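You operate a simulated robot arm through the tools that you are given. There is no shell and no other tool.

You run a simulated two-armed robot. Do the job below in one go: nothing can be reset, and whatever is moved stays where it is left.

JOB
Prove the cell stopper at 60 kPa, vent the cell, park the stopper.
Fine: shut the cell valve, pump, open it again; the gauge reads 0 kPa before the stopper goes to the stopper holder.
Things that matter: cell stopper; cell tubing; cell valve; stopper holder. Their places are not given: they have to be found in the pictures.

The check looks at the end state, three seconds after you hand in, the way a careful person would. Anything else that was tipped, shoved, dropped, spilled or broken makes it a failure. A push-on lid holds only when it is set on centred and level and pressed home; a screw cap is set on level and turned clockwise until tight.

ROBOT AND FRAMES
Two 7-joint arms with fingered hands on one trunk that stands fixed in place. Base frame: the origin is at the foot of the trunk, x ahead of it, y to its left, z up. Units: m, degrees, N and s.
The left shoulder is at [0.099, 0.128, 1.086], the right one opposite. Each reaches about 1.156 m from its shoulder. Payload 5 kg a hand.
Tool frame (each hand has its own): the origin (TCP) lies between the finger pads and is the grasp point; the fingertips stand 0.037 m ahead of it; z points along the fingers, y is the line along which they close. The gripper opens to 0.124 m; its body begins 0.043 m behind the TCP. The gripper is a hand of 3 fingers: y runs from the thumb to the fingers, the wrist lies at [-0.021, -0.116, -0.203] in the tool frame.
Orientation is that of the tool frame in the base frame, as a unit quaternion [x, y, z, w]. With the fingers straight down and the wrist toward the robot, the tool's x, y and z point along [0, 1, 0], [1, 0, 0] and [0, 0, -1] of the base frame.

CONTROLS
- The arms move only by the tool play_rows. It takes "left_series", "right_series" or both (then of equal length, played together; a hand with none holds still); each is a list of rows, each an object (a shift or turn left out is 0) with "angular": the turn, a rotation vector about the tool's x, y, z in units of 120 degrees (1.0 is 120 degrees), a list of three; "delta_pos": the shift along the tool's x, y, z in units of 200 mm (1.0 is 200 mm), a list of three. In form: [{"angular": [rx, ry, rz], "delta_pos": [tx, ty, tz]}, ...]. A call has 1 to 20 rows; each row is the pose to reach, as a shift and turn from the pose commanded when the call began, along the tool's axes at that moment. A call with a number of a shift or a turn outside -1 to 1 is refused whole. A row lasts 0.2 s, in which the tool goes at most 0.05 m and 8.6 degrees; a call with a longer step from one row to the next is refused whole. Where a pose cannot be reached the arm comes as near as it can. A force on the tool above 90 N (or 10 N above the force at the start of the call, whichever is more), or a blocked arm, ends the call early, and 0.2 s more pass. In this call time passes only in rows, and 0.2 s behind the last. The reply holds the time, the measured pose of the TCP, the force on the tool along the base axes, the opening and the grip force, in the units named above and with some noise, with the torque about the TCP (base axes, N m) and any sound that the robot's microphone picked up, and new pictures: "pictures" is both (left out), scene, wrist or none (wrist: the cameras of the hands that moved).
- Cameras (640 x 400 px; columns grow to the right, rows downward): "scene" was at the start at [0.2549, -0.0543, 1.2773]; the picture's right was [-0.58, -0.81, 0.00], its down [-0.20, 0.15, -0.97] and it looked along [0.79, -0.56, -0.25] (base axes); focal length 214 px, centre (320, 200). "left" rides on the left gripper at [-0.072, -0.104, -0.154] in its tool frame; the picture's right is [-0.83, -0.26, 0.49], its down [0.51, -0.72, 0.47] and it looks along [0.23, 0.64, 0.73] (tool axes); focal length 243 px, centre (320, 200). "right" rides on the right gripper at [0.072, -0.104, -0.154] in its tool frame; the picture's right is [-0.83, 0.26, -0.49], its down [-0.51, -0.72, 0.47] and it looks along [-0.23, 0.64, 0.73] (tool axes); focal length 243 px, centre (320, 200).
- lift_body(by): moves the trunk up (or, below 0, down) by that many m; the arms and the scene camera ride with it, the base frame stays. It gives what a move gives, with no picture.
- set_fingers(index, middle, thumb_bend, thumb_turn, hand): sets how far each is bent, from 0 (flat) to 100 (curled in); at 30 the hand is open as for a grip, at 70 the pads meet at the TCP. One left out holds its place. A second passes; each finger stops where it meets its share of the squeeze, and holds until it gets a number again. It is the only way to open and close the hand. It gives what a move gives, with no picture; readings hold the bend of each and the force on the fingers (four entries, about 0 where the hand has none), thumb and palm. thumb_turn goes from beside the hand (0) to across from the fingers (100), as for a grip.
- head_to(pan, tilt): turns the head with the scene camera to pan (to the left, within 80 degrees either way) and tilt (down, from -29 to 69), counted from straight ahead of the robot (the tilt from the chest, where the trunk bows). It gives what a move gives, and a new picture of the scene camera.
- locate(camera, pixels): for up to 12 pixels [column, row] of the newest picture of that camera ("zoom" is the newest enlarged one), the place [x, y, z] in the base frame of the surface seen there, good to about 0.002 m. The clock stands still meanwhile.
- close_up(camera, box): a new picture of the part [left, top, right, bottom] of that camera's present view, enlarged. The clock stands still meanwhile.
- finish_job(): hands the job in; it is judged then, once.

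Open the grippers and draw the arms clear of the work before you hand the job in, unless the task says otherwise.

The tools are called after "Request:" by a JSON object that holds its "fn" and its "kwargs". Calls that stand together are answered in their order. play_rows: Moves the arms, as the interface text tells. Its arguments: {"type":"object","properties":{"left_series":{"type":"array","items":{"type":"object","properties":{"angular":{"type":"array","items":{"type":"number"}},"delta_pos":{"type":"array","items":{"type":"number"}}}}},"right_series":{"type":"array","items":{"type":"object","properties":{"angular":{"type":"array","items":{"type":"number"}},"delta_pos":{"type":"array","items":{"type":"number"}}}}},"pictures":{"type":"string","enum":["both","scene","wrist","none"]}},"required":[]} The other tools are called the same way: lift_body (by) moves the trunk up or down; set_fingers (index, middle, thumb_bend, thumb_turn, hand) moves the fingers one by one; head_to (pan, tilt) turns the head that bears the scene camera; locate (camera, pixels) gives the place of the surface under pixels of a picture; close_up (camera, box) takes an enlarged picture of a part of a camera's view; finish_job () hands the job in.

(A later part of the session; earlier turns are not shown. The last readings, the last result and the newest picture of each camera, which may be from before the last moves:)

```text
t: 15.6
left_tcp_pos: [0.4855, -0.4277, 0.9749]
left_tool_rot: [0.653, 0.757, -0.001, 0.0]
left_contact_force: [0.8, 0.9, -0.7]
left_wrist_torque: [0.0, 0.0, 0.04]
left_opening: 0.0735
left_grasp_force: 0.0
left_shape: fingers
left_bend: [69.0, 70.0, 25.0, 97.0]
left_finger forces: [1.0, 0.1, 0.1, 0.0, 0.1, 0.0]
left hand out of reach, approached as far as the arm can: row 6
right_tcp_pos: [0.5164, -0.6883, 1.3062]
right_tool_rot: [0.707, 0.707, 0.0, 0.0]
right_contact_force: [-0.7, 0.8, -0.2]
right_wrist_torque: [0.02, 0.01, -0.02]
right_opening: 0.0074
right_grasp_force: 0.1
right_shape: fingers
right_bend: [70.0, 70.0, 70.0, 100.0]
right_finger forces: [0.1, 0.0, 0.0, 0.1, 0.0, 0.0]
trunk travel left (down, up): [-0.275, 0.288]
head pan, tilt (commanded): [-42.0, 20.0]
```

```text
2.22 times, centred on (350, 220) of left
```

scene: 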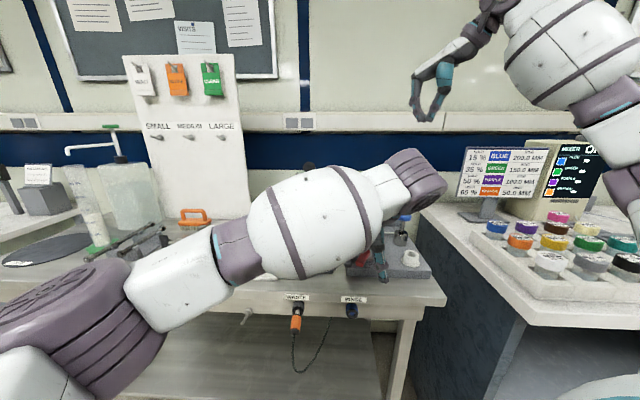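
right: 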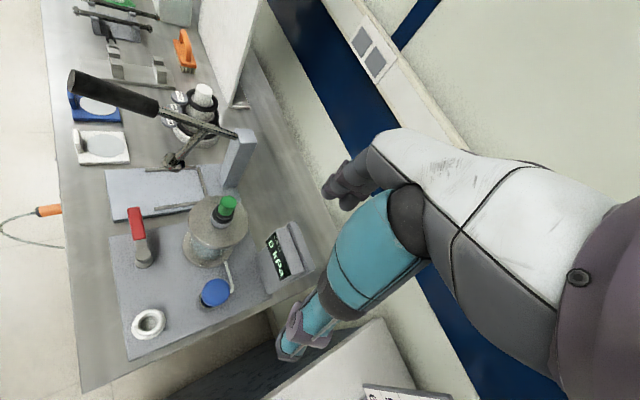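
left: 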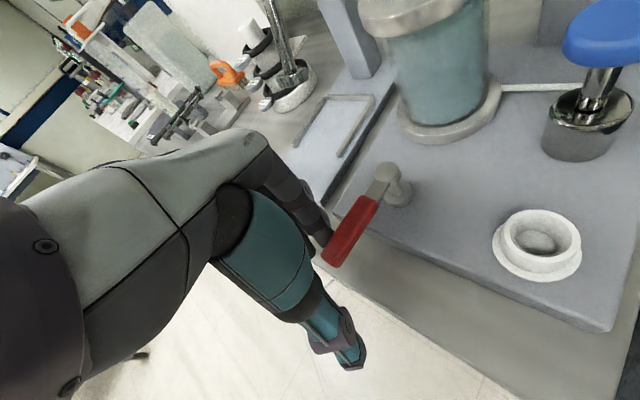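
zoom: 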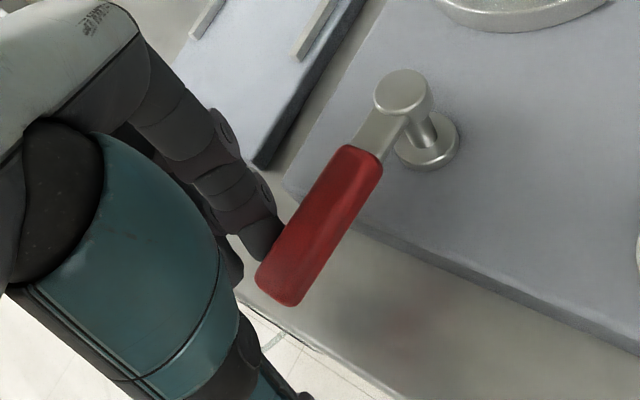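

Row 6 reached the arm's rotation limit, with no stop felt yet. I measure the lever angle.

Request:
{"fn": "locate", "kwargs": {"camera": "zoom", "pixels": [[280, 280], [325, 215], [360, 160], [400, 90]]}}

```text
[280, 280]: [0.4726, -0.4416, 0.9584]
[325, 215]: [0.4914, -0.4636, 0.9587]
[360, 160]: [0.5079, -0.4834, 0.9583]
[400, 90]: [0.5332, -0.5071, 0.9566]
```

The lever is at ~133°; I continue a few degrees while rotating the hand back slightly to stay in reach, watching for the stop.

Request:
{"fn": "play_rows", "kwargs": {"left_series": [{"delta_pos": [-0.008, -0.014, 0], "angular": [0, 0, 0.02]}, {"delta_pos": [-0.0156, -0.028, 0], "angular": [0, 0, 0.04]}, {"delta_pos": [-0.023, -0.042, 0], "angular": [0, 0, 0.05]}], "pictures": "wrist"}}

Request:
{"fn": "close_up", "kwargs": {"camera": "left", "box": [220, 130, 480, 310]}}

```text
t: 16.4
left_tcp_pos: [0.4782, -0.4323, 0.9755]
left_tool_rot: [0.692, 0.722, 0.0, 0.0]
left_contact_force: [3.9, 4.5, 0.5]
left_wrist_torque: [0.13, -0.05, 0.1]
left_opening: 0.0757
left_grasp_force: 2.7
left_shape: fingers
left_bend: [68.0, 70.0, 25.0, 97.0]
left_finger forces: [5.8, 0.0, 0.1, 0.0, 0.0, 0.0]
right_tcp_pos: [0.5174, -0.6871, 1.3074]
right_tool_rot: [0.707, 0.707, 0.0, 0.0]
right_contact_force: [0.2, -0.4, -0.1]
right_wrist_torque: [-0.01, 0.02, -0.02]
right_opening: 0.0074
right_grasp_force: 0.1
right_shape: fingers
right_bend: [70.0, 70.0, 70.0, 100.0]
right_finger forces: [0.0, 0.0, 0.1, 0.1, 0.0, 0.0]
trunk travel left (down, up): [-0.275, 0.288]
head pan, tilt (commanded): [-42.0, 20.0]
```

left: 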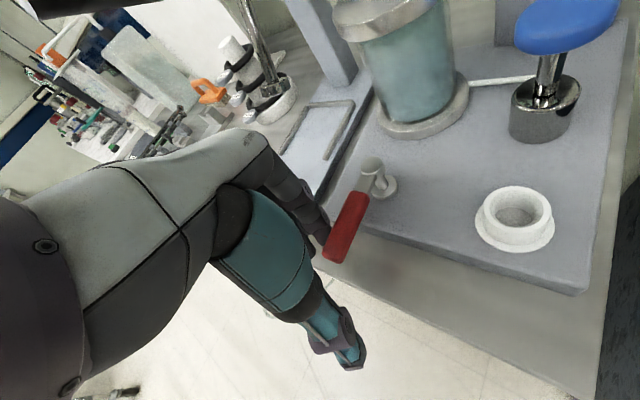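

```text
2.22 times, centred on (350, 220) of left
```

zoom: 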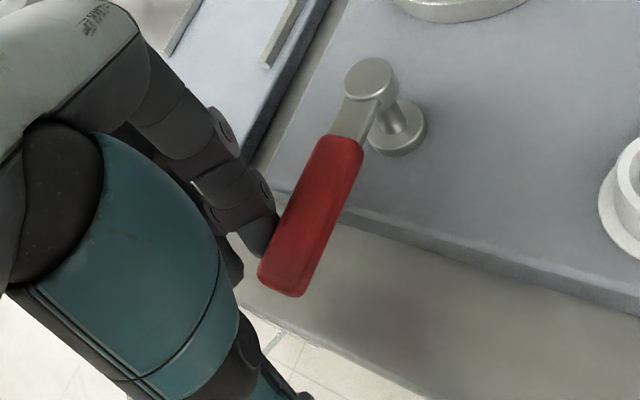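

Force on the index finger rose to ~6 N, so the lever seems to be on its stop. I measure its angle once more.

Request:
{"fn": "locate", "kwargs": {"camera": "zoom", "pixels": [[280, 275], [315, 205], [340, 150], [370, 80]]}}

```text
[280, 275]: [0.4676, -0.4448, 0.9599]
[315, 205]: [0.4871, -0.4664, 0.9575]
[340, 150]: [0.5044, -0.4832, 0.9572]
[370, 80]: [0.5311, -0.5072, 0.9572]
```

The lever is at ~135.5°, a full quarter turn, so the valve is shut. I back the fingers off 1 cm, then lift the left hand straight up.

Request:
{"fn": "play_rows", "kwargs": {"left_series": [{"delta_pos": [0.025, 0.028, 0]}, {"delta_pos": [0.05, 0.055, 0]}, {"delta_pos": [0.05, 0.055, -0.15]}, {"delta_pos": [0.05, 0.055, -0.35]}, {"delta_pos": [0.05, 0.055, -0.55]}, {"delta_pos": [0.05, 0.055, -0.75]}, {"delta_pos": [0.05, 0.055, -0.95]}], "pictures": "both"}}

```text
t: 17.9
left_tcp_pos: [0.4912, -0.4201, 1.1643]
left_tool_rot: [0.692, 0.722, 0.0, 0.0]
left_contact_force: [-0.3, -0.2, 1.3]
left_wrist_torque: [0.02, 0.01, -0.01]
left_opening: 0.0722
left_grasp_force: 0.0
left_shape: fingers
left_bend: [70.0, 70.0, 25.0, 97.0]
left_finger forces: [0.0, 0.1, 0.0, 0.0, 0.1, 0.0]
right_tcp_pos: [0.5148, -0.6874, 1.3074]
right_tool_rot: [0.707, 0.707, 0.001, 0.0]
right_contact_force: [0.4, -0.1, 0.8]
right_wrist_torque: [0.0, -0.02, -0.02]
right_opening: 0.0074
right_grasp_force: 0.1
right_shape: fingers
right_bend: [70.0, 70.0, 70.0, 100.0]
right_finger forces: [0.1, 0.0, 0.0, 0.1, 0.0, 0.0]
trunk travel left (down, up): [-0.275, 0.288]
head pan, tilt (commanded): [-42.0, 20.0]
```

scene: 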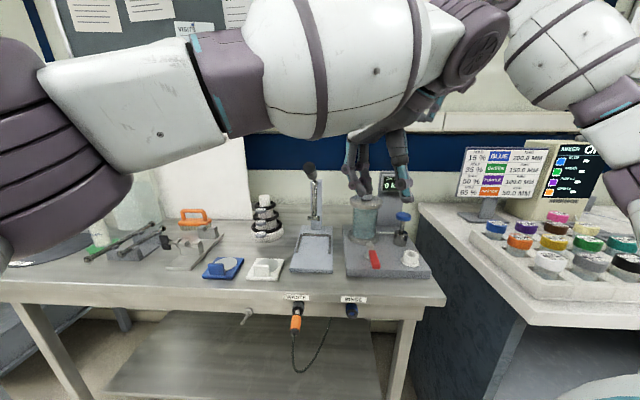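
left: 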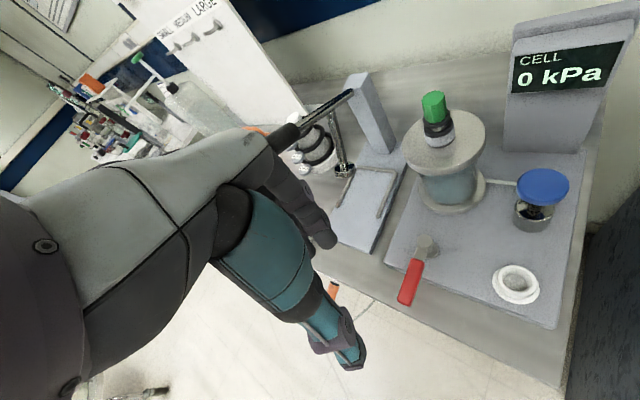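

The lever stays shut pointing to the front, and the left wrist camera shows the gauge at 0 kPa at (560,70). I shift the left hand up and left so the right arm has room while its camera still watches the gauge.

Request:
{"fn": "play_rows", "kwargs": {"left_series": [{"delta_pos": [0, -0.03, -0.15]}, {"delta_pos": [0.1, -0.07, -0.3]}, {"delta_pos": [0.3, -0.07, -0.3]}, {"delta_pos": [0.5, -0.07, -0.3]}, {"delta_pos": [0.7, -0.07, -0.3]}, {"delta_pos": [0.8, -0.07, -0.3]}], "pictures": "both"}}

```text
t: 19.4
left_tcp_pos: [0.4668, -0.2603, 1.225]
left_tool_rot: [0.692, 0.722, 0.0, -0.001]
left_contact_force: [0.0, 0.1, -0.3]
left_wrist_torque: [-0.01, 0.01, -0.01]
left_opening: 0.0723
left_grasp_force: 0.1
left_shape: fingers
left_bend: [70.0, 70.0, 25.0, 97.0]
left_finger forces: [0.0, 0.0, 0.0, 0.1, 0.0, 0.0]
right_tcp_pos: [0.5172, -0.6887, 1.3066]
right_tool_rot: [0.708, 0.707, 0.0, 0.0]
right_contact_force: [0.4, -0.2, 0.2]
right_wrist_torque: [-0.05, 0.03, -0.01]
right_opening: 0.0072
right_grasp_force: 0.1
right_shape: fingers
right_bend: [70.0, 70.0, 70.0, 100.0]
right_finger forces: [0.0, 0.1, 0.1, 0.1, 0.0, 0.0]
trunk travel left (down, up): [-0.275, 0.288]
head pan, tilt (commanded): [-42.0, 20.0]
```

scene: 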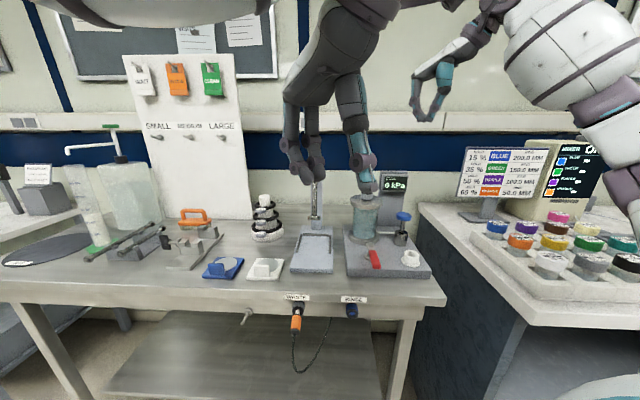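
left: 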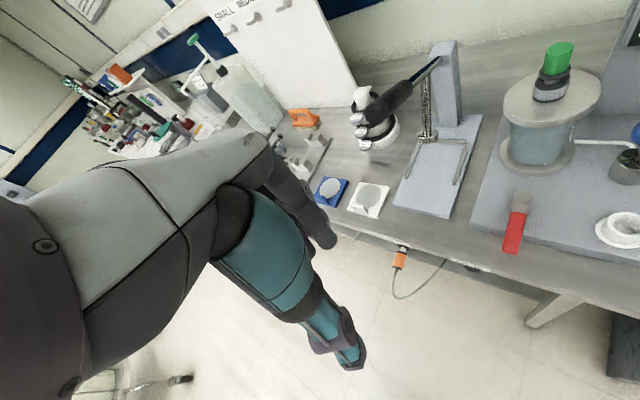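

The scene camera still sees the gauge (395,184). Now I bring the closed right hand over the stopper at about (0.617,-0.586), tips ~3 cm above it, to press it home.

Request:
{"fn": "play_rows", "kwargs": {"right_series": [{"delta_pos": [0.1, 0.1, 0]}, {"delta_pos": [0.21, 0.2, 0]}, {"delta_pos": [0.31, 0.3, 0.1]}, {"delta_pos": [0.41, 0.4, 0.25]}, {"delta_pos": [0.51, 0.5, 0.4]}, {"delta_pos": [0.51, 0.5, 0.55]}, {"delta_pos": [0.51, 0.5, 0.62]}], "pictures": "both"}}

```text
t: 20.9
left_tcp_pos: [0.466, -0.2589, 1.2258]
left_tool_rot: [0.692, 0.722, 0.0, 0.0]
left_contact_force: [0.1, 0.7, 0.4]
left_wrist_torque: [-0.05, 0.0, 0.01]
left_opening: 0.0724
left_grasp_force: 0.1
left_shape: fingers
left_bend: [70.0, 70.0, 25.0, 97.0]
left_finger forces: [0.1, 0.0, 0.0, 0.1, 0.1, 0.0]
right_tcp_pos: [0.6139, -0.5846, 1.1809]
right_tool_rot: [0.707, 0.707, 0.0, 0.0]
right_contact_force: [-0.7, 1.2, -0.6]
right_wrist_torque: [0.02, 0.01, 0.0]
right_opening: 0.0078
right_grasp_force: 0.0
right_shape: fingers
right_bend: [70.0, 70.0, 70.0, 100.0]
right_finger forces: [0.1, 0.0, 0.0, 0.0, 0.0, 0.0]
trunk travel left (down, up): [-0.275, 0.288]
head pan, tilt (commanded): [-42.0, 20.0]
```

scene: 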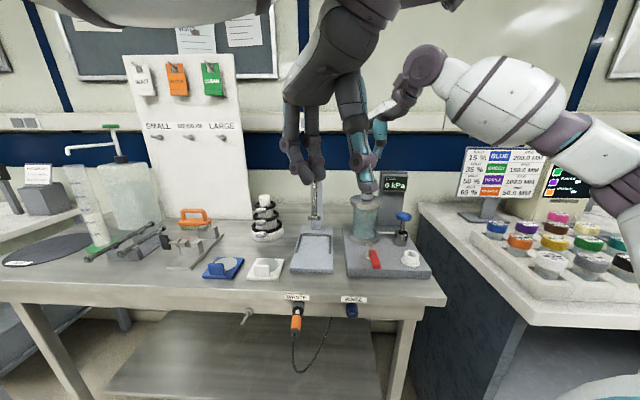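
right: 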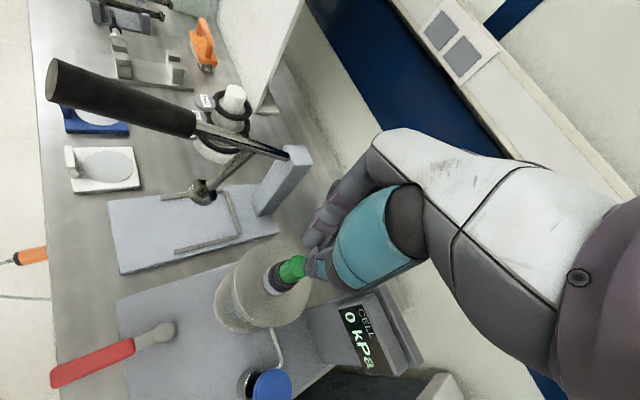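

The right fingertips are just above the green knob at (300,268) in the right picture; the left thumb blocks the head's view of the stopper, so I shift the left hand further left and zoom in.

Request:
{"fn": "play_rows", "kwargs": {"left_series": [{"delta_pos": [0.2, 0, 0]}, {"delta_pos": [0.4, 0, 0]}, {"delta_pos": [0.6, 0, 0]}, {"delta_pos": [0.7, 0, 0]}], "pictures": "scene"}}

Request:
{"fn": "close_up", "kwargs": {"camera": "right", "box": [240, 210, 360, 310]}}

Request:
{"fn": "close_up", "kwargs": {"camera": "scene", "box": [330, 100, 430, 200]}}

```text
t: 21.9
left_tcp_pos: [0.4648, -0.1228, 1.2265]
left_tool_rot: [0.692, 0.722, 0.0, 0.0]
left_contact_force: [0.5, -0.3, -0.2]
left_wrist_torque: [-0.04, -0.02, -0.02]
left_opening: 0.0725
left_grasp_force: 0.1
left_shape: fingers
left_bend: [70.0, 70.0, 25.0, 97.0]
left_finger forces: [0.1, 0.1, 0.1, 0.1, 0.1, 0.0]
right_tcp_pos: [0.6143, -0.5856, 1.1821]
right_tool_rot: [0.707, 0.707, 0.0, 0.0]
right_contact_force: [-0.3, 0.3, -0.4]
right_wrist_torque: [-0.02, 0.0, -0.03]
right_opening: 0.0073
right_grasp_force: 0.1
right_shape: fingers
right_bend: [70.0, 70.0, 70.0, 100.0]
right_finger forces: [0.0, 0.1, 0.0, 0.1, 0.0, 0.0]
trunk travel left (down, up): [-0.275, 0.288]
head pan, tilt (commanded): [-42.0, 20.0]
```

scene: 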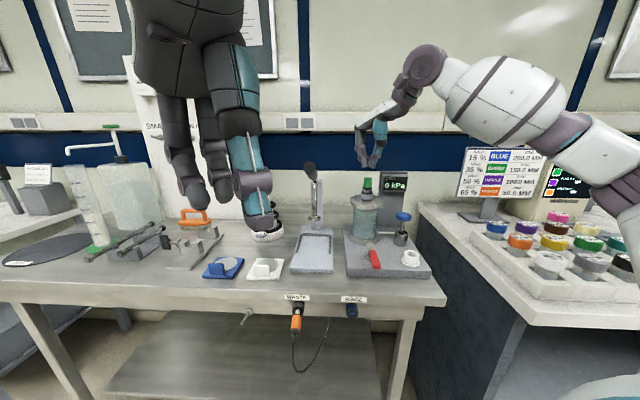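

```text
4.00 times, centred on (300, 260) of right
```

zoom: 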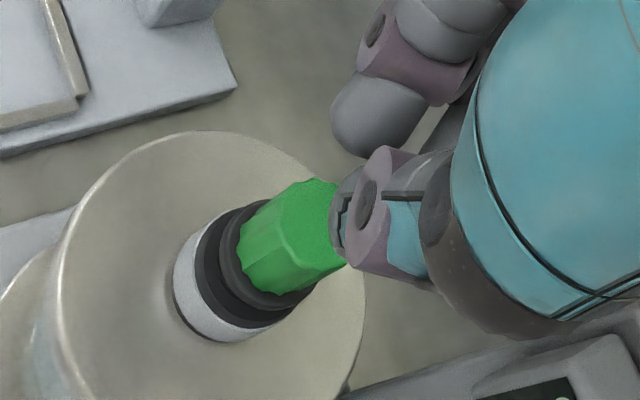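

```text
4.00 times, centred on (380, 150) of scene
```

zoom: 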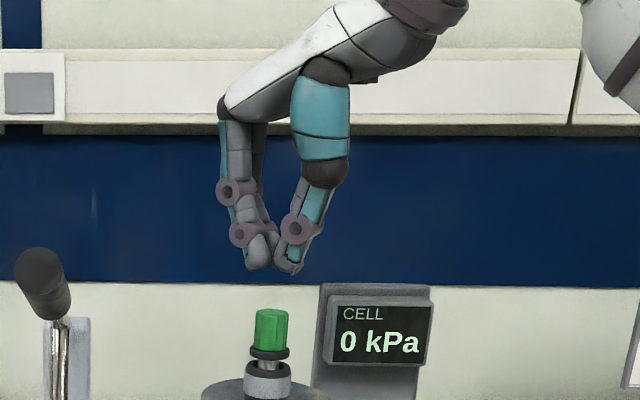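

From the head the tip cluster (about (270,268) in the zoom) is right above the knob (270,312). I measure the tips to check depth alignment.

Request:
{"fn": "locate", "kwargs": {"camera": "zoom", "pixels": [[252, 258], [258, 268], [270, 262], [286, 268], [295, 262], [268, 314], [258, 330], [280, 330], [268, 352]]}}

Request:
{"fn": "close_up", "kwargs": {"camera": "right", "box": [240, 210, 360, 310]}}

```text
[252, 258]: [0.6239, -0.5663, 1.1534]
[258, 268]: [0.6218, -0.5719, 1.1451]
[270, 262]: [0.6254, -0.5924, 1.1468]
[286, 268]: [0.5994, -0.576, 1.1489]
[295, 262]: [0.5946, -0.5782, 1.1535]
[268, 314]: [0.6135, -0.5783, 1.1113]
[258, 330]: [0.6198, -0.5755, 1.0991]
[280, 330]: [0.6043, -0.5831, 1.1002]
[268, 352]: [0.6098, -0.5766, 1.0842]
```

```text
4.00 times, centred on (300, 260) of right
```

zoom: 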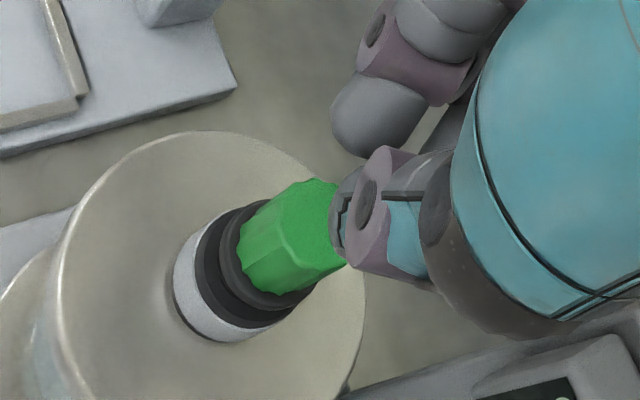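

Closed tips would straddle the small knob rim, so gripping it is better: pads on the knob sides with tips resting on its flange. I open the right hand here, above the knob.

Request:
{"fn": "set_fingers", "kwargs": {"hand": "right", "index": 40, "middle": 40, "thumb_bend": 40, "thumb_turn": 100}}

Request:
{"fn": "close_up", "kwargs": {"camera": "scene", "box": [330, 100, 430, 200]}}

```text
t: 22.9
left_tcp_pos: [0.4637, -0.1238, 1.2258]
left_tool_rot: [0.692, 0.722, -0.001, 0.0]
left_contact_force: [0.6, -0.3, 0.0]
left_wrist_torque: [-0.02, -0.02, 0.01]
left_opening: 0.0723
left_grasp_force: 0.1
left_shape: fingers
left_bend: [70.0, 70.0, 25.0, 97.0]
left_finger forces: [0.0, 0.1, 0.0, 0.0, 0.0, 0.0]
right_tcp_pos: [0.6138, -0.5854, 1.1827]
right_tool_rot: [0.707, 0.707, 0.0, 0.0]
right_contact_force: [0.4, -1.1, 0.1]
right_wrist_torque: [0.02, 0.02, 0.02]
right_opening: 0.0978
right_grasp_force: 0.0
right_shape: fingers
right_bend: [40.0, 40.0, 40.0, 99.0]
right_finger forces: [0.0, 0.0, 0.0, 0.1, 0.1, 0.1]
trunk travel left (down, up): [-0.275, 0.288]
head pan, tilt (commanded): [-42.0, 20.0]
```

```text
4.00 times, centred on (380, 150) of scene
```

zoom: 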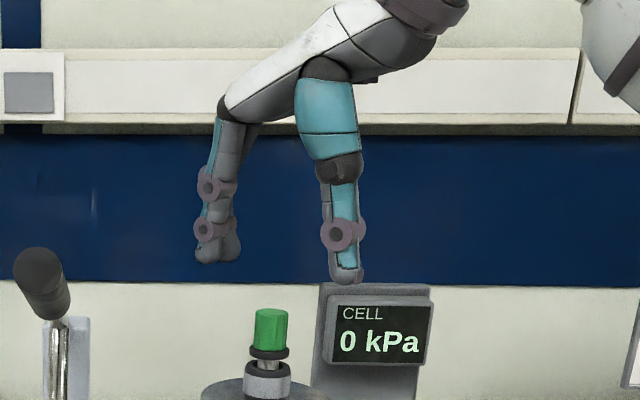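

The fingers straddle the knob evenly. I lower the right hand 5.8 cm so the pads lie along the knob.

Request:
{"fn": "play_rows", "kwargs": {"right_series": [{"delta_pos": [-0.002, 0.004, 0.07]}, {"delta_pos": [-0.004, 0.006, 0.14]}, {"delta_pos": [-0.004, 0.006, 0.21]}, {"delta_pos": [-0.004, 0.006, 0.29]}], "pictures": "both"}}

Request:
{"fn": "close_up", "kwargs": {"camera": "scene", "box": [330, 120, 430, 220]}}

Request:
{"fn": "close_up", "kwargs": {"camera": "right", "box": [240, 190, 400, 310]}}

```text
t: 23.9
left_tcp_pos: [0.4653, -0.1232, 1.2264]
left_tool_rot: [0.692, 0.722, 0.0, -0.001]
left_contact_force: [-0.4, -0.2, 0.6]
left_wrist_torque: [0.03, -0.02, 0.0]
left_opening: 0.0721
left_grasp_force: 0.1
left_shape: fingers
left_bend: [70.0, 70.0, 25.0, 97.0]
left_finger forces: [0.1, 0.0, 0.0, 0.0, 0.0, 0.1]
right_tcp_pos: [0.6182, -0.587, 1.1222]
right_tool_rot: [0.707, 0.707, 0.0, -0.001]
right_contact_force: [0.4, -0.1, 0.6]
right_wrist_torque: [0.0, -0.01, -0.03]
right_opening: 0.0978
right_grasp_force: 0.1
right_shape: fingers
right_bend: [40.0, 40.0, 40.0, 99.0]
right_finger forces: [0.0, 0.0, 0.0, 0.0, 0.0, 0.0]
trunk travel left (down, up): [-0.275, 0.288]
head pan, tilt (commanded): [-42.0, 20.0]
```

scene: 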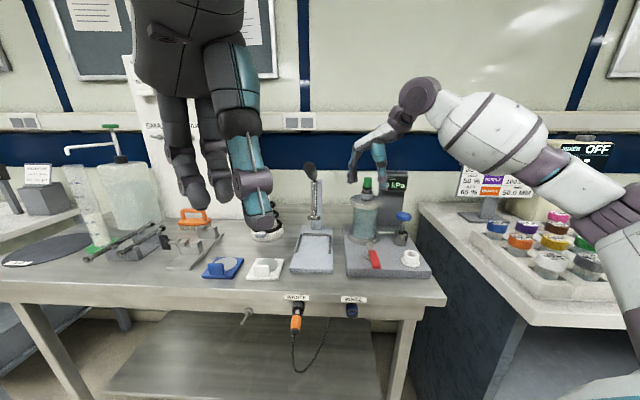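
right: 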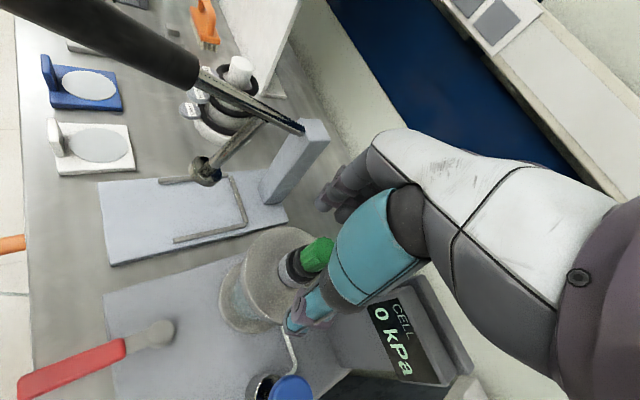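

```text
4.00 times, centred on (380, 170) of scene
```

zoom: 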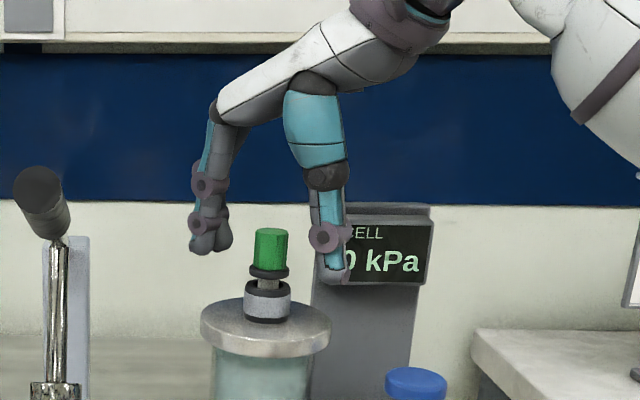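

```text
3.33 times, centred on (320, 250) of right
```

zoom: 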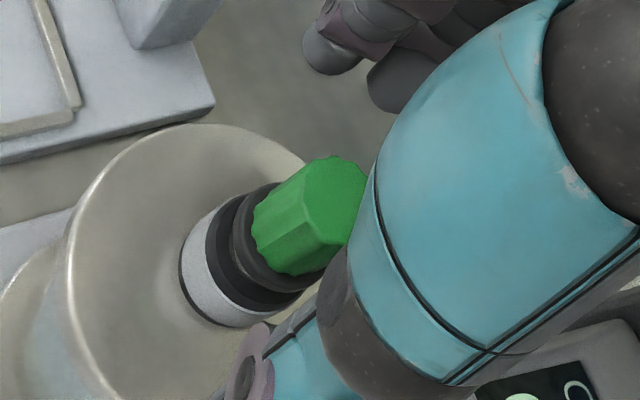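

TCP is at z 1.122 with the knob between thumb and fingers. I close part-way to 58 first to see the alignment before gripping.

Request:
{"fn": "set_fingers", "kwargs": {"hand": "right", "index": 57, "middle": 57, "thumb_bend": 57}}

Request:
{"fn": "close_up", "kwargs": {"camera": "scene", "box": [345, 140, 405, 200]}}

Request:
{"fn": "close_up", "kwargs": {"camera": "right", "box": [250, 200, 370, 300]}}

```text
t: 24.9
left_tcp_pos: [0.4631, -0.1227, 1.226]
left_tool_rot: [0.692, 0.722, -0.001, 0.0]
left_contact_force: [0.7, 1.2, 0.5]
left_wrist_torque: [-0.02, 0.05, 0.03]
left_opening: 0.0723
left_grasp_force: 0.0
left_shape: fingers
left_bend: [70.0, 70.0, 25.0, 97.0]
left_finger forces: [0.0, 0.0, 0.0, 0.1, 0.0, 0.0]
right_tcp_pos: [0.6195, -0.5878, 1.1233]
right_tool_rot: [0.707, 0.707, -0.001, 0.0]
right_contact_force: [0.1, 0.2, 0.1]
right_wrist_torque: [-0.02, 0.0, 0.01]
right_opening: 0.0496
right_grasp_force: 0.0
right_shape: fingers
right_bend: [56.0, 56.0, 56.0, 100.0]
right_finger forces: [0.0, 0.0, 0.0, 0.0, 0.1, 0.0]
trunk travel left (down, up): [-0.275, 0.288]
head pan, tilt (commanded): [-42.0, 20.0]
```

```text
6.67 times, centred on (375, 170) of scene
```

zoom: 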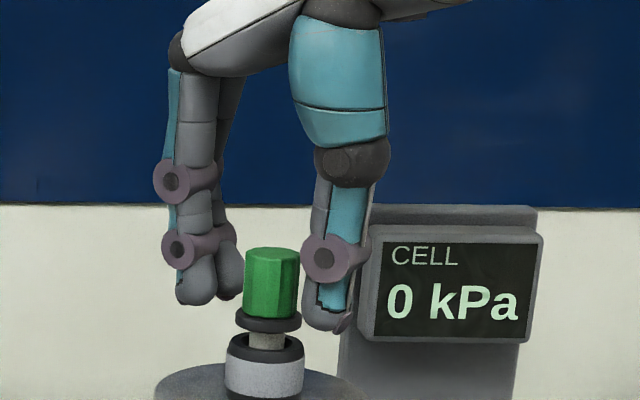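

```text
4.00 times, centred on (310, 250) of right
```

zoom: 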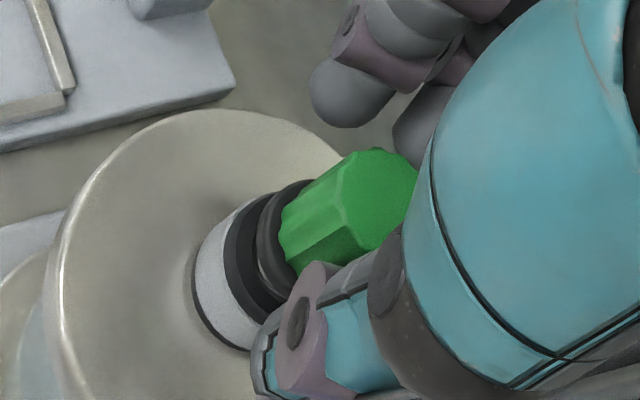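

The thumb is nearer to the knob than the fingers, so the hand is a few mm too far forward. I measure the gaps.

Request:
{"fn": "locate", "kwargs": {"camera": "zoom", "pixels": [[325, 100], [350, 120], [375, 75], [380, 190], [345, 200], [415, 190], [375, 155], [300, 320], [320, 285], [265, 350], [290, 225], [230, 330]]}}

```text
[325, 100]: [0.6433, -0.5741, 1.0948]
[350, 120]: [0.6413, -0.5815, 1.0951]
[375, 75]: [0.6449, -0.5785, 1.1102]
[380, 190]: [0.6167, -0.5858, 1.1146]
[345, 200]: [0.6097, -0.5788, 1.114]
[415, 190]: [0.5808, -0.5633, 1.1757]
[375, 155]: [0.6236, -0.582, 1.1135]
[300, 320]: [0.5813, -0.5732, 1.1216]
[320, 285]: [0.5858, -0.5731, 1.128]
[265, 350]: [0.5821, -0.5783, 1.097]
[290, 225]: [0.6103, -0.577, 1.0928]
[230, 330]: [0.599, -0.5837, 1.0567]
```

Finger inner faces are ~0.640 and thumb ~0.598, so the mid is ~4 mm ahead of the knob centre. I shift the hand back 4 mm and then close to grip.

Request:
{"fn": "play_rows", "kwargs": {"right_series": [{"delta_pos": [0.004, -0.01, 0]}, {"delta_pos": [0.005, -0.02, 0]}], "pictures": "none"}}

Request:
{"fn": "set_fingers", "kwargs": {"hand": "right", "index": 64, "middle": 64, "thumb_bend": 64}}

Request:
{"fn": "close_up", "kwargs": {"camera": "scene", "box": [345, 140, 405, 200]}}

Request:
{"fn": "close_up", "kwargs": {"camera": "right", "box": [250, 200, 370, 300]}}

```text
t: 25.6
left_tcp_pos: [0.4629, -0.124, 1.2264]
left_tool_rot: [0.692, 0.722, 0.0, 0.0]
left_contact_force: [0.2, 0.4, -0.1]
left_wrist_torque: [0.0, 0.01, -0.01]
left_opening: 0.0723
left_grasp_force: 0.0
left_shape: fingers
left_bend: [70.0, 70.0, 25.0, 97.0]
left_finger forces: [0.0, 0.0, 0.0, 0.1, 0.0, 0.1]
right_tcp_pos: [0.6138, -0.5851, 1.1247]
right_tool_rot: [0.707, 0.707, 0.0, 0.0]
right_contact_force: [-0.1, -0.1, 0.4]
right_wrist_torque: [-0.01, 0.03, -0.02]
right_opening: 0.0496
right_grasp_force: 0.0
right_shape: fingers
right_bend: [56.0, 56.0, 56.0, 100.0]
right_finger forces: [0.0, 0.1, 0.0, 0.0, 0.0, 0.0]
trunk travel left (down, up): [-0.275, 0.288]
head pan, tilt (commanded): [-42.0, 20.0]
```

```text
t: 26.6
left_tcp_pos: [0.4636, -0.1236, 1.2262]
left_tool_rot: [0.692, 0.722, 0.0, -0.001]
left_contact_force: [-0.5, -0.4, 0.4]
left_wrist_torque: [0.03, -0.01, 0.03]
left_opening: 0.0724
left_grasp_force: 0.0
left_shape: fingers
left_bend: [70.0, 70.0, 25.0, 97.0]
left_finger forces: [0.1, 0.1, 0.1, 0.1, 0.0, 0.0]
right_tcp_pos: [0.6136, -0.5847, 1.1244]
right_tool_rot: [0.707, 0.707, -0.001, 0.0]
right_contact_force: [0.0, -0.1, 0.9]
right_wrist_torque: [0.0, -0.03, -0.01]
right_opening: 0.0259
right_grasp_force: 0.2
right_shape: fingers
right_bend: [64.0, 64.0, 64.0, 100.0]
right_finger forces: [0.2, 0.0, 0.1, 0.0, 0.1, 0.0]
trunk travel left (down, up): [-0.275, 0.288]
head pan, tilt (commanded): [-42.0, 20.0]
```

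```text
6.67 times, centred on (375, 170) of scene
```

zoom: 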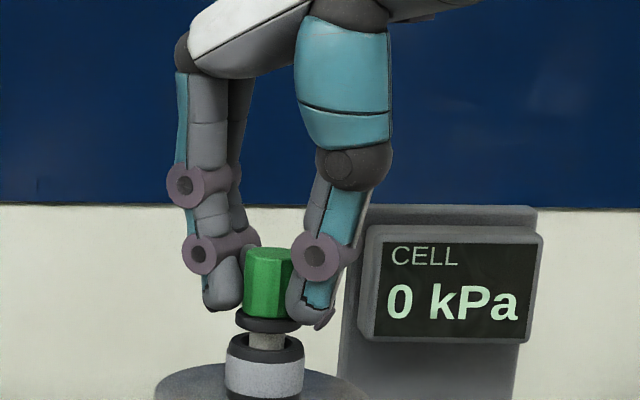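

```text
4.00 times, centred on (310, 250) of right
```

zoom: 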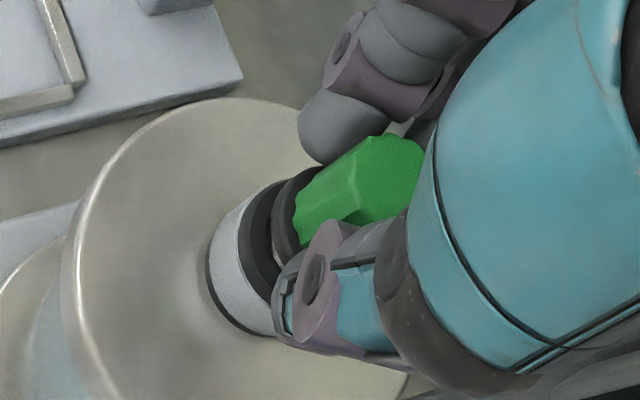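

The pads are about to touch evenly, with the tips at flange level. I close to grip.

Request:
{"fn": "set_fingers", "kwargs": {"hand": "right", "index": 72, "middle": 72, "thumb_bend": 72}}

Request:
{"fn": "close_up", "kwargs": {"camera": "scene", "box": [345, 140, 405, 200]}}

```text
t: 27.6
left_tcp_pos: [0.4633, -0.1232, 1.2257]
left_tool_rot: [0.692, 0.722, 0.0, 0.0]
left_contact_force: [1.1, -0.3, -0.3]
left_wrist_torque: [-0.01, 0.03, -0.03]
left_opening: 0.0724
left_grasp_force: 0.1
left_shape: fingers
left_bend: [70.0, 70.0, 25.0, 97.0]
left_finger forces: [0.1, 0.0, 0.0, 0.1, 0.0, 0.0]
right_tcp_pos: [0.6145, -0.5858, 1.1235]
right_tool_rot: [0.707, 0.707, 0.001, 0.0]
right_contact_force: [0.5, -1.0, -0.2]
right_wrist_torque: [-0.02, -0.03, -0.04]
right_opening: 0.0213
right_grasp_force: 13.8
right_shape: fingers
right_bend: [71.0, 66.0, 65.0, 100.0]
right_finger forces: [6.7, 7.4, 0.0, 0.1, 13.1, 0.0]
trunk travel left (down, up): [-0.275, 0.288]
head pan, tilt (commanded): [-42.0, 20.0]
```

```text
6.67 times, centred on (375, 170) of scene
```

zoom: 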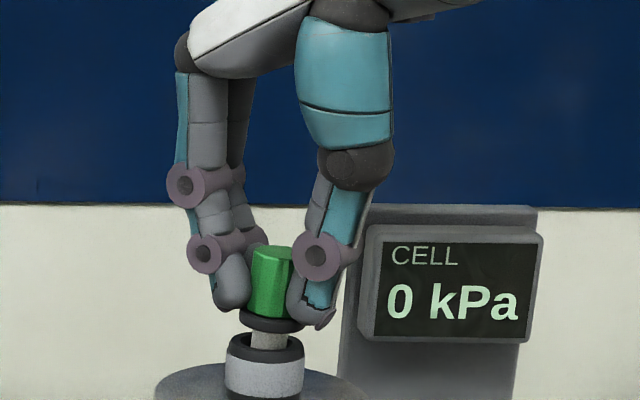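

Gripped with ~14 N. I press down gently, 3 mm first, watching force, sound and picture.

Request:
{"fn": "play_rows", "kwargs": {"right_series": [{"delta_pos": [0, 0, 0.005]}, {"delta_pos": [0, 0, 0.01]}, {"delta_pos": [0, 0, 0.015]}], "pictures": "scene"}}

Request:
{"fn": "close_up", "kwargs": {"camera": "scene", "box": [345, 140, 405, 200]}}

```text
t: 28.4
left_tcp_pos: [0.4625, -0.1245, 1.2267]
left_tool_rot: [0.692, 0.722, 0.0, 0.0]
left_contact_force: [-0.2, -0.9, -0.4]
left_wrist_torque: [0.0, 0.0, 0.0]
left_opening: 0.0725
left_grasp_force: 0.1
left_shape: fingers
left_bend: [70.0, 70.0, 25.0, 97.0]
left_finger forces: [0.0, 0.1, 0.0, 0.0, 0.1, 0.0]
right_tcp_pos: [0.6142, -0.5856, 1.1228]
right_tool_rot: [0.708, 0.707, 0.0, 0.0]
right_contact_force: [1.8, -1.6, 5.7]
right_wrist_torque: [-0.1, -0.1, -0.02]
right_opening: 0.021
right_grasp_force: 14.9
right_shape: fingers
right_bend: [71.0, 66.0, 65.0, 100.0]
right_finger forces: [7.2, 9.1, 0.0, 0.0, 13.3, 0.1]
trunk travel left (down, up): [-0.275, 0.288]
head pan, tilt (commanded): [-42.0, 20.0]
```

scene: 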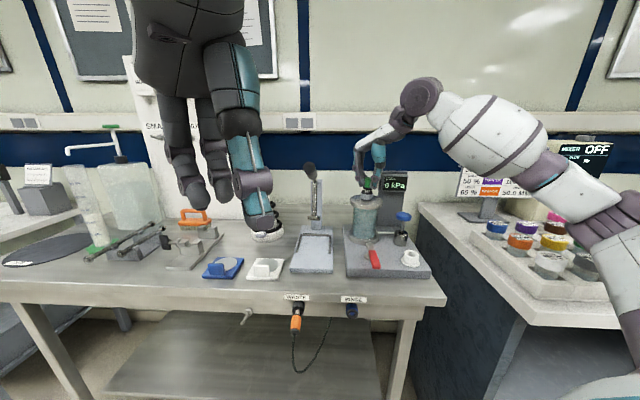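

```text
6.67 times, centred on (375, 170) of scene
```

zoom: 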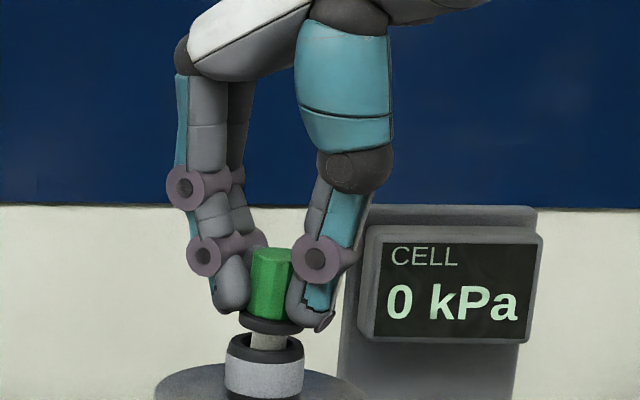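

Force is only 5.7 N for 3 mm of command, so the arm is compliant. I press further in small rows, up to 9 mm more command.

Request:
{"fn": "play_rows", "kwargs": {"right_series": [{"delta_pos": [0, 0, 0.01]}, {"delta_pos": [0, 0, 0.02]}, {"delta_pos": [0, 0, 0.03]}, {"delta_pos": [0, 0, 0.04]}], "pictures": "none"}}

Request:
{"fn": "close_up", "kwargs": {"camera": "scene", "box": [345, 140, 405, 200]}}

```text
t: 29.4
left_tcp_pos: [0.4604, -0.1213, 1.2276]
left_tool_rot: [0.692, 0.722, 0.0, 0.001]
left_contact_force: [-0.8, 0.0, -0.5]
left_wrist_torque: [0.02, -0.04, 0.04]
left_opening: 0.0722
left_grasp_force: 0.0
left_shape: fingers
left_bend: [70.0, 70.0, 25.0, 97.0]
left_finger forces: [0.1, 0.1, 0.0, 0.1, 0.0, 0.0]
right_tcp_pos: [0.6125, -0.5845, 1.1192]
right_tool_rot: [0.708, 0.706, 0.001, 0.004]
right_contact_force: [12.8, -6.6, 40.3]
right_wrist_torque: [-0.37, -0.62, -0.03]
right_opening: 0.0196
right_grasp_force: 28.0
right_shape: fingers
right_bend: [71.0, 65.0, 67.0, 100.0]
right_finger forces: [18.5, 20.3, 0.0, 0.0, 17.5, 0.1]
trunk travel left (down, up): [-0.275, 0.288]
head pan, tilt (commanded): [-42.0, 20.0]
```

```text
6.67 times, centred on (375, 170) of scene
```

zoom: 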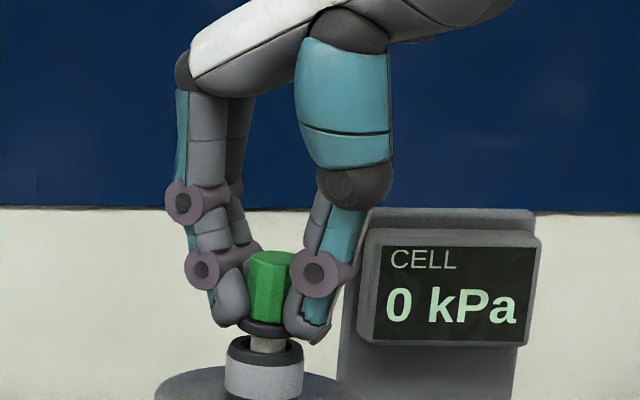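

The vertical force reached 40 N and the stopper seems barely moved. I measure the knob, flange and tubing heights now.

Request:
{"fn": "locate", "kwargs": {"camera": "zoom", "pixels": [[270, 256], [268, 290], [262, 327], [268, 344], [264, 362], [262, 380], [250, 350], [200, 380]]}}

Request:
{"fn": "close_up", "kwargs": {"camera": "right", "box": [250, 200, 370, 300]}}

```text
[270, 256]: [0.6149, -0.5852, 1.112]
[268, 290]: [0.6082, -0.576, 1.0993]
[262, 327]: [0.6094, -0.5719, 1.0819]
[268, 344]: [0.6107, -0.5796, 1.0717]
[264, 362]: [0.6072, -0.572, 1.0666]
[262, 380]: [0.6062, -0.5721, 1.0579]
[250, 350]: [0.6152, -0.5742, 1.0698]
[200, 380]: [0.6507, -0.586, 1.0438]
```

```text
4.00 times, centred on (310, 250) of right
```

zoom: 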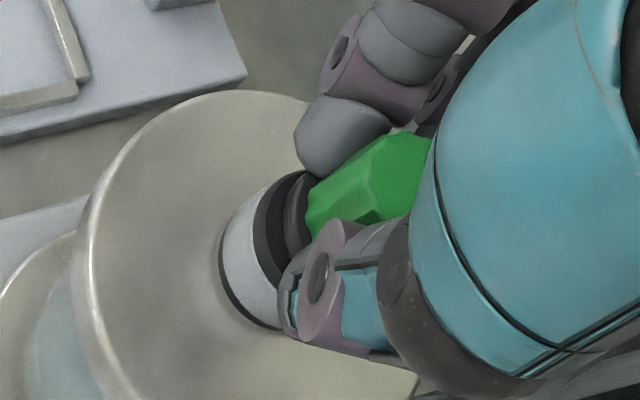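

At 40 N the stopper did not move (knob top still 1.112), so it is firmly seated as it is. I relieve the load by raising the command 7 mm, then open the fingers.

Request:
{"fn": "play_rows", "kwargs": {"right_series": [{"delta_pos": [0, 0, -0.012]}, {"delta_pos": [0, 0, -0.024]}, {"delta_pos": [0, 0, -0.035]}], "pictures": "none"}}

```text
t: 30.1
left_tcp_pos: [0.4636, -0.123, 1.2263]
left_tool_rot: [0.693, 0.721, 0.001, -0.001]
left_contact_force: [-0.9, 0.8, -0.1]
left_wrist_torque: [0.0, 0.01, 0.0]
left_opening: 0.0725
left_grasp_force: 0.0
left_shape: fingers
left_bend: [70.0, 70.0, 25.0, 97.0]
left_finger forces: [0.1, 0.1, 0.0, 0.0, 0.1, 0.1]
right_tcp_pos: [0.6133, -0.5836, 1.1181]
right_tool_rot: [0.707, 0.707, -0.001, -0.001]
right_contact_force: [3.7, -0.7, 12.1]
right_wrist_torque: [-0.02, -0.1, 0.0]
right_opening: 0.02
right_grasp_force: 26.0
right_shape: fingers
right_bend: [71.0, 66.0, 66.0, 100.0]
right_finger forces: [12.8, 23.7, 0.0, 0.0, 15.0, 0.0]
trunk travel left (down, up): [-0.275, 0.288]
head pan, tilt (commanded): [-42.0, 20.0]
```

12 N of load remain. I raise 3 mm more, then open the fingers.

Request:
{"fn": "play_rows", "kwargs": {"right_series": [{"delta_pos": [0, 0, -0.008]}, {"delta_pos": [0, 0, -0.015]}], "pictures": "none"}}

Request:
{"fn": "set_fingers", "kwargs": {"hand": "right", "index": 45, "middle": 45, "thumb_bend": 45}}

Request:
{"fn": "close_up", "kwargs": {"camera": "scene", "box": [345, 140, 405, 200]}}

```text
t: 30.8
left_tcp_pos: [0.464, -0.1225, 1.226]
left_tool_rot: [0.692, 0.722, -0.001, 0.0]
left_contact_force: [0.4, 0.3, 0.1]
left_wrist_torque: [0.01, -0.05, 0.04]
left_opening: 0.0721
left_grasp_force: 0.1
left_shape: fingers
left_bend: [70.0, 70.0, 25.0, 97.0]
left_finger forces: [0.1, 0.0, 0.1, 0.0, 0.0, 0.0]
right_tcp_pos: [0.6144, -0.5855, 1.1224]
right_tool_rot: [0.707, 0.707, 0.0, -0.001]
right_contact_force: [-0.2, 0.5, -0.5]
right_wrist_torque: [0.07, -0.04, -0.03]
right_opening: 0.0205
right_grasp_force: 21.7
right_shape: fingers
right_bend: [71.0, 66.0, 66.0, 100.0]
right_finger forces: [10.2, 20.3, 0.0, 0.1, 13.2, 0.1]
trunk travel left (down, up): [-0.275, 0.288]
head pan, tilt (commanded): [-42.0, 20.0]
```

```text
t: 31.8
left_tcp_pos: [0.4627, -0.1242, 1.2264]
left_tool_rot: [0.692, 0.722, 0.0, 0.0]
left_contact_force: [0.1, 1.2, 0.3]
left_wrist_torque: [0.05, 0.01, -0.02]
left_opening: 0.0724
left_grasp_force: 0.1
left_shape: fingers
left_bend: [70.0, 70.0, 25.0, 97.0]
left_finger forces: [0.1, 0.1, 0.0, 0.0, 0.1, 0.0]
right_tcp_pos: [0.6141, -0.5852, 1.1237]
right_tool_rot: [0.707, 0.707, 0.0, 0.0]
right_contact_force: [-0.6, -0.3, -0.2]
right_wrist_torque: [-0.03, 0.01, -0.03]
right_opening: 0.0824
right_grasp_force: 0.2
right_shape: fingers
right_bend: [45.0, 45.0, 45.0, 99.0]
right_finger forces: [0.1, 0.1, 0.0, 0.0, 0.0, 0.0]
trunk travel left (down, up): [-0.275, 0.288]
head pan, tilt (commanded): [-42.0, 20.0]
```

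```text
6.67 times, centred on (375, 170) of scene
```

zoom: 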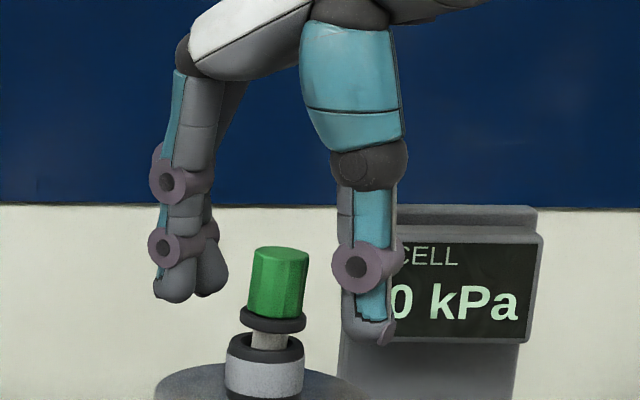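

The stopper now looks slightly tilted to the right (knob at (277,283)). I zoom in closely to judge it from both cameras.

Request:
{"fn": "close_up", "kwargs": {"camera": "scene", "box": [358, 160, 384, 202]}}

Request:
{"fn": "close_up", "kwargs": {"camera": "right", "box": [270, 210, 350, 280]}}

```text
9.52 times, centred on (371, 181) of scene
```

zoom: 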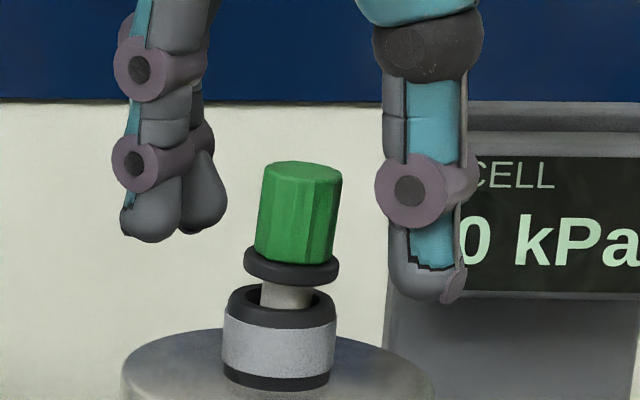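

```text
5.71 times, centred on (310, 245) of right
```

zoom: 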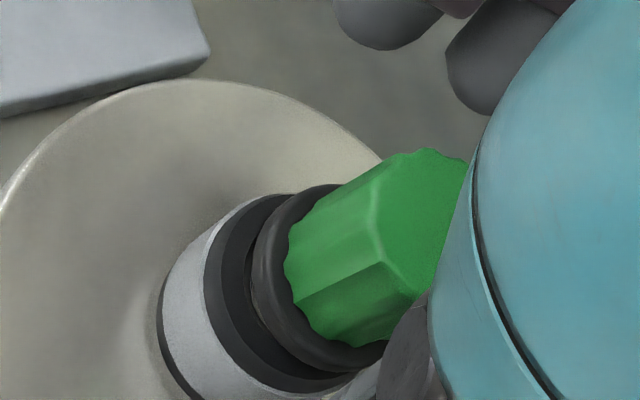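

The stopper leans roughly 4° toward the thumb/right side. I measure its top face and flange against the tubing.

Request:
{"fn": "locate", "kwargs": {"camera": "zoom", "pixels": [[430, 165], [400, 200], [440, 220], [425, 270], [385, 250], [290, 200], [265, 290], [330, 360], [230, 240], [200, 290], [260, 360], [215, 215]]}}

Request:
{"fn": "close_up", "kwargs": {"camera": "scene", "box": [358, 160, 384, 202]}}

```text
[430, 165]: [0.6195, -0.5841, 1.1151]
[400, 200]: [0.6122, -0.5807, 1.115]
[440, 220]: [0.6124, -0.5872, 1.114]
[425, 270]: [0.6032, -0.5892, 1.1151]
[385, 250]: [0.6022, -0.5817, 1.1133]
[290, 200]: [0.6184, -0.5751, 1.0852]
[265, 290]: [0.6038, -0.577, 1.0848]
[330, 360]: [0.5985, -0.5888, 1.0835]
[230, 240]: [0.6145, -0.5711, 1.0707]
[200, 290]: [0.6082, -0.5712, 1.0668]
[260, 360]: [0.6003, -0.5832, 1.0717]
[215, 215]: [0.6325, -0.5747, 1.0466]
```

```text
9.52 times, centred on (371, 181) of scene
```

zoom: 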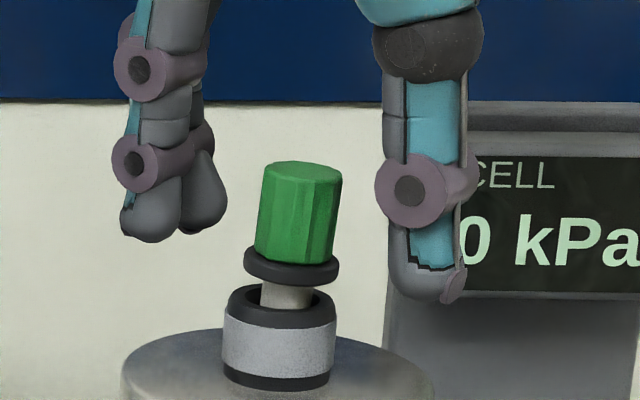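

I take the matching heights from the head camera for comparison with the first measurement.

Request:
{"fn": "locate", "kwargs": {"camera": "zoom", "pixels": [[302, 168], [298, 210], [290, 274], [250, 266], [334, 276], [284, 296], [280, 318], [278, 350], [232, 340], [330, 340], [268, 210], [335, 212]]}}

```text
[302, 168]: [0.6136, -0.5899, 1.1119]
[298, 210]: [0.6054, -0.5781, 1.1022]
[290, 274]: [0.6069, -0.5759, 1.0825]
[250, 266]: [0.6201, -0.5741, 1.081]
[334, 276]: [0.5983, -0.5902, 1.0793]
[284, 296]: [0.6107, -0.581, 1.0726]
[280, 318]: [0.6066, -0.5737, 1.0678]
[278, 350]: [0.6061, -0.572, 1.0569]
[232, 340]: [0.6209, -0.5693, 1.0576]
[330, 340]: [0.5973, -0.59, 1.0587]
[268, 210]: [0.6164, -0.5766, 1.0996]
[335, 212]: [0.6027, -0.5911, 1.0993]
```

The stopper top has shifted ~3 mm toward the thumb because my grip plane was ~2–3 mm off. I re-centre the hand (+3 mm x, −1.5 mm y) and close softly to straighten the stopper.

Request:
{"fn": "play_rows", "kwargs": {"right_series": [{"delta_pos": [-0.004, 0.008, 0]}, {"delta_pos": [-0.008, 0.017, 0]}], "pictures": "none"}}

Request:
{"fn": "set_fingers", "kwargs": {"hand": "right", "index": 66, "middle": 66, "thumb_bend": 66}}

Request:
{"fn": "close_up", "kwargs": {"camera": "scene", "box": [358, 160, 384, 202]}}

```text
t: 32.4
left_tcp_pos: [0.4632, -0.1241, 1.2259]
left_tool_rot: [0.692, 0.722, -0.001, 0.0]
left_contact_force: [-0.6, -0.5, -0.6]
left_wrist_torque: [0.0, 0.02, 0.01]
left_opening: 0.0723
left_grasp_force: 0.0
left_shape: fingers
left_bend: [70.0, 70.0, 25.0, 97.0]
left_finger forces: [0.0, 0.1, 0.1, 0.0, 0.1, 0.1]
right_tcp_pos: [0.6174, -0.587, 1.1231]
right_tool_rot: [0.708, 0.707, 0.001, 0.0]
right_contact_force: [0.2, -0.9, -0.5]
right_wrist_torque: [-0.04, 0.0, 0.01]
right_opening: 0.0821
right_grasp_force: 0.0
right_shape: fingers
right_bend: [45.0, 45.0, 45.0, 99.0]
right_finger forces: [0.1, 0.0, 0.0, 0.0, 0.1, 0.1]
trunk travel left (down, up): [-0.275, 0.288]
head pan, tilt (commanded): [-42.0, 20.0]
```

```text
t: 33.4
left_tcp_pos: [0.4644, -0.1241, 1.2257]
left_tool_rot: [0.692, 0.722, 0.0, 0.001]
left_contact_force: [0.5, 0.2, 0.2]
left_wrist_torque: [0.0, -0.01, -0.03]
left_opening: 0.0722
left_grasp_force: 0.1
left_shape: fingers
left_bend: [70.0, 70.0, 25.0, 97.0]
left_finger forces: [0.0, 0.0, 0.0, 0.0, 0.0, 0.0]
right_tcp_pos: [0.617, -0.5878, 1.1239]
right_tool_rot: [0.707, 0.707, 0.0, 0.0]
right_contact_force: [0.2, 0.1, -0.6]
right_wrist_torque: [0.02, 0.01, 0.01]
right_opening: 0.0242
right_grasp_force: 2.7
right_shape: fingers
right_bend: [65.0, 66.0, 64.0, 100.0]
right_finger forces: [1.8, 0.1, 0.0, 0.0, 2.1, 0.0]
trunk travel left (down, up): [-0.275, 0.288]
head pan, tilt (commanded): [-42.0, 20.0]
```

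```text
9.52 times, centred on (371, 181) of scene
```

zoom: 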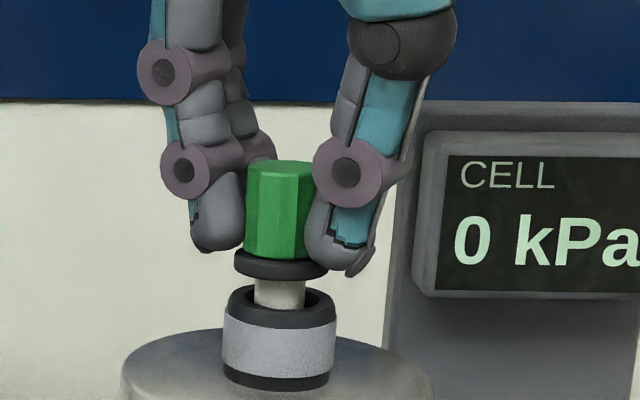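

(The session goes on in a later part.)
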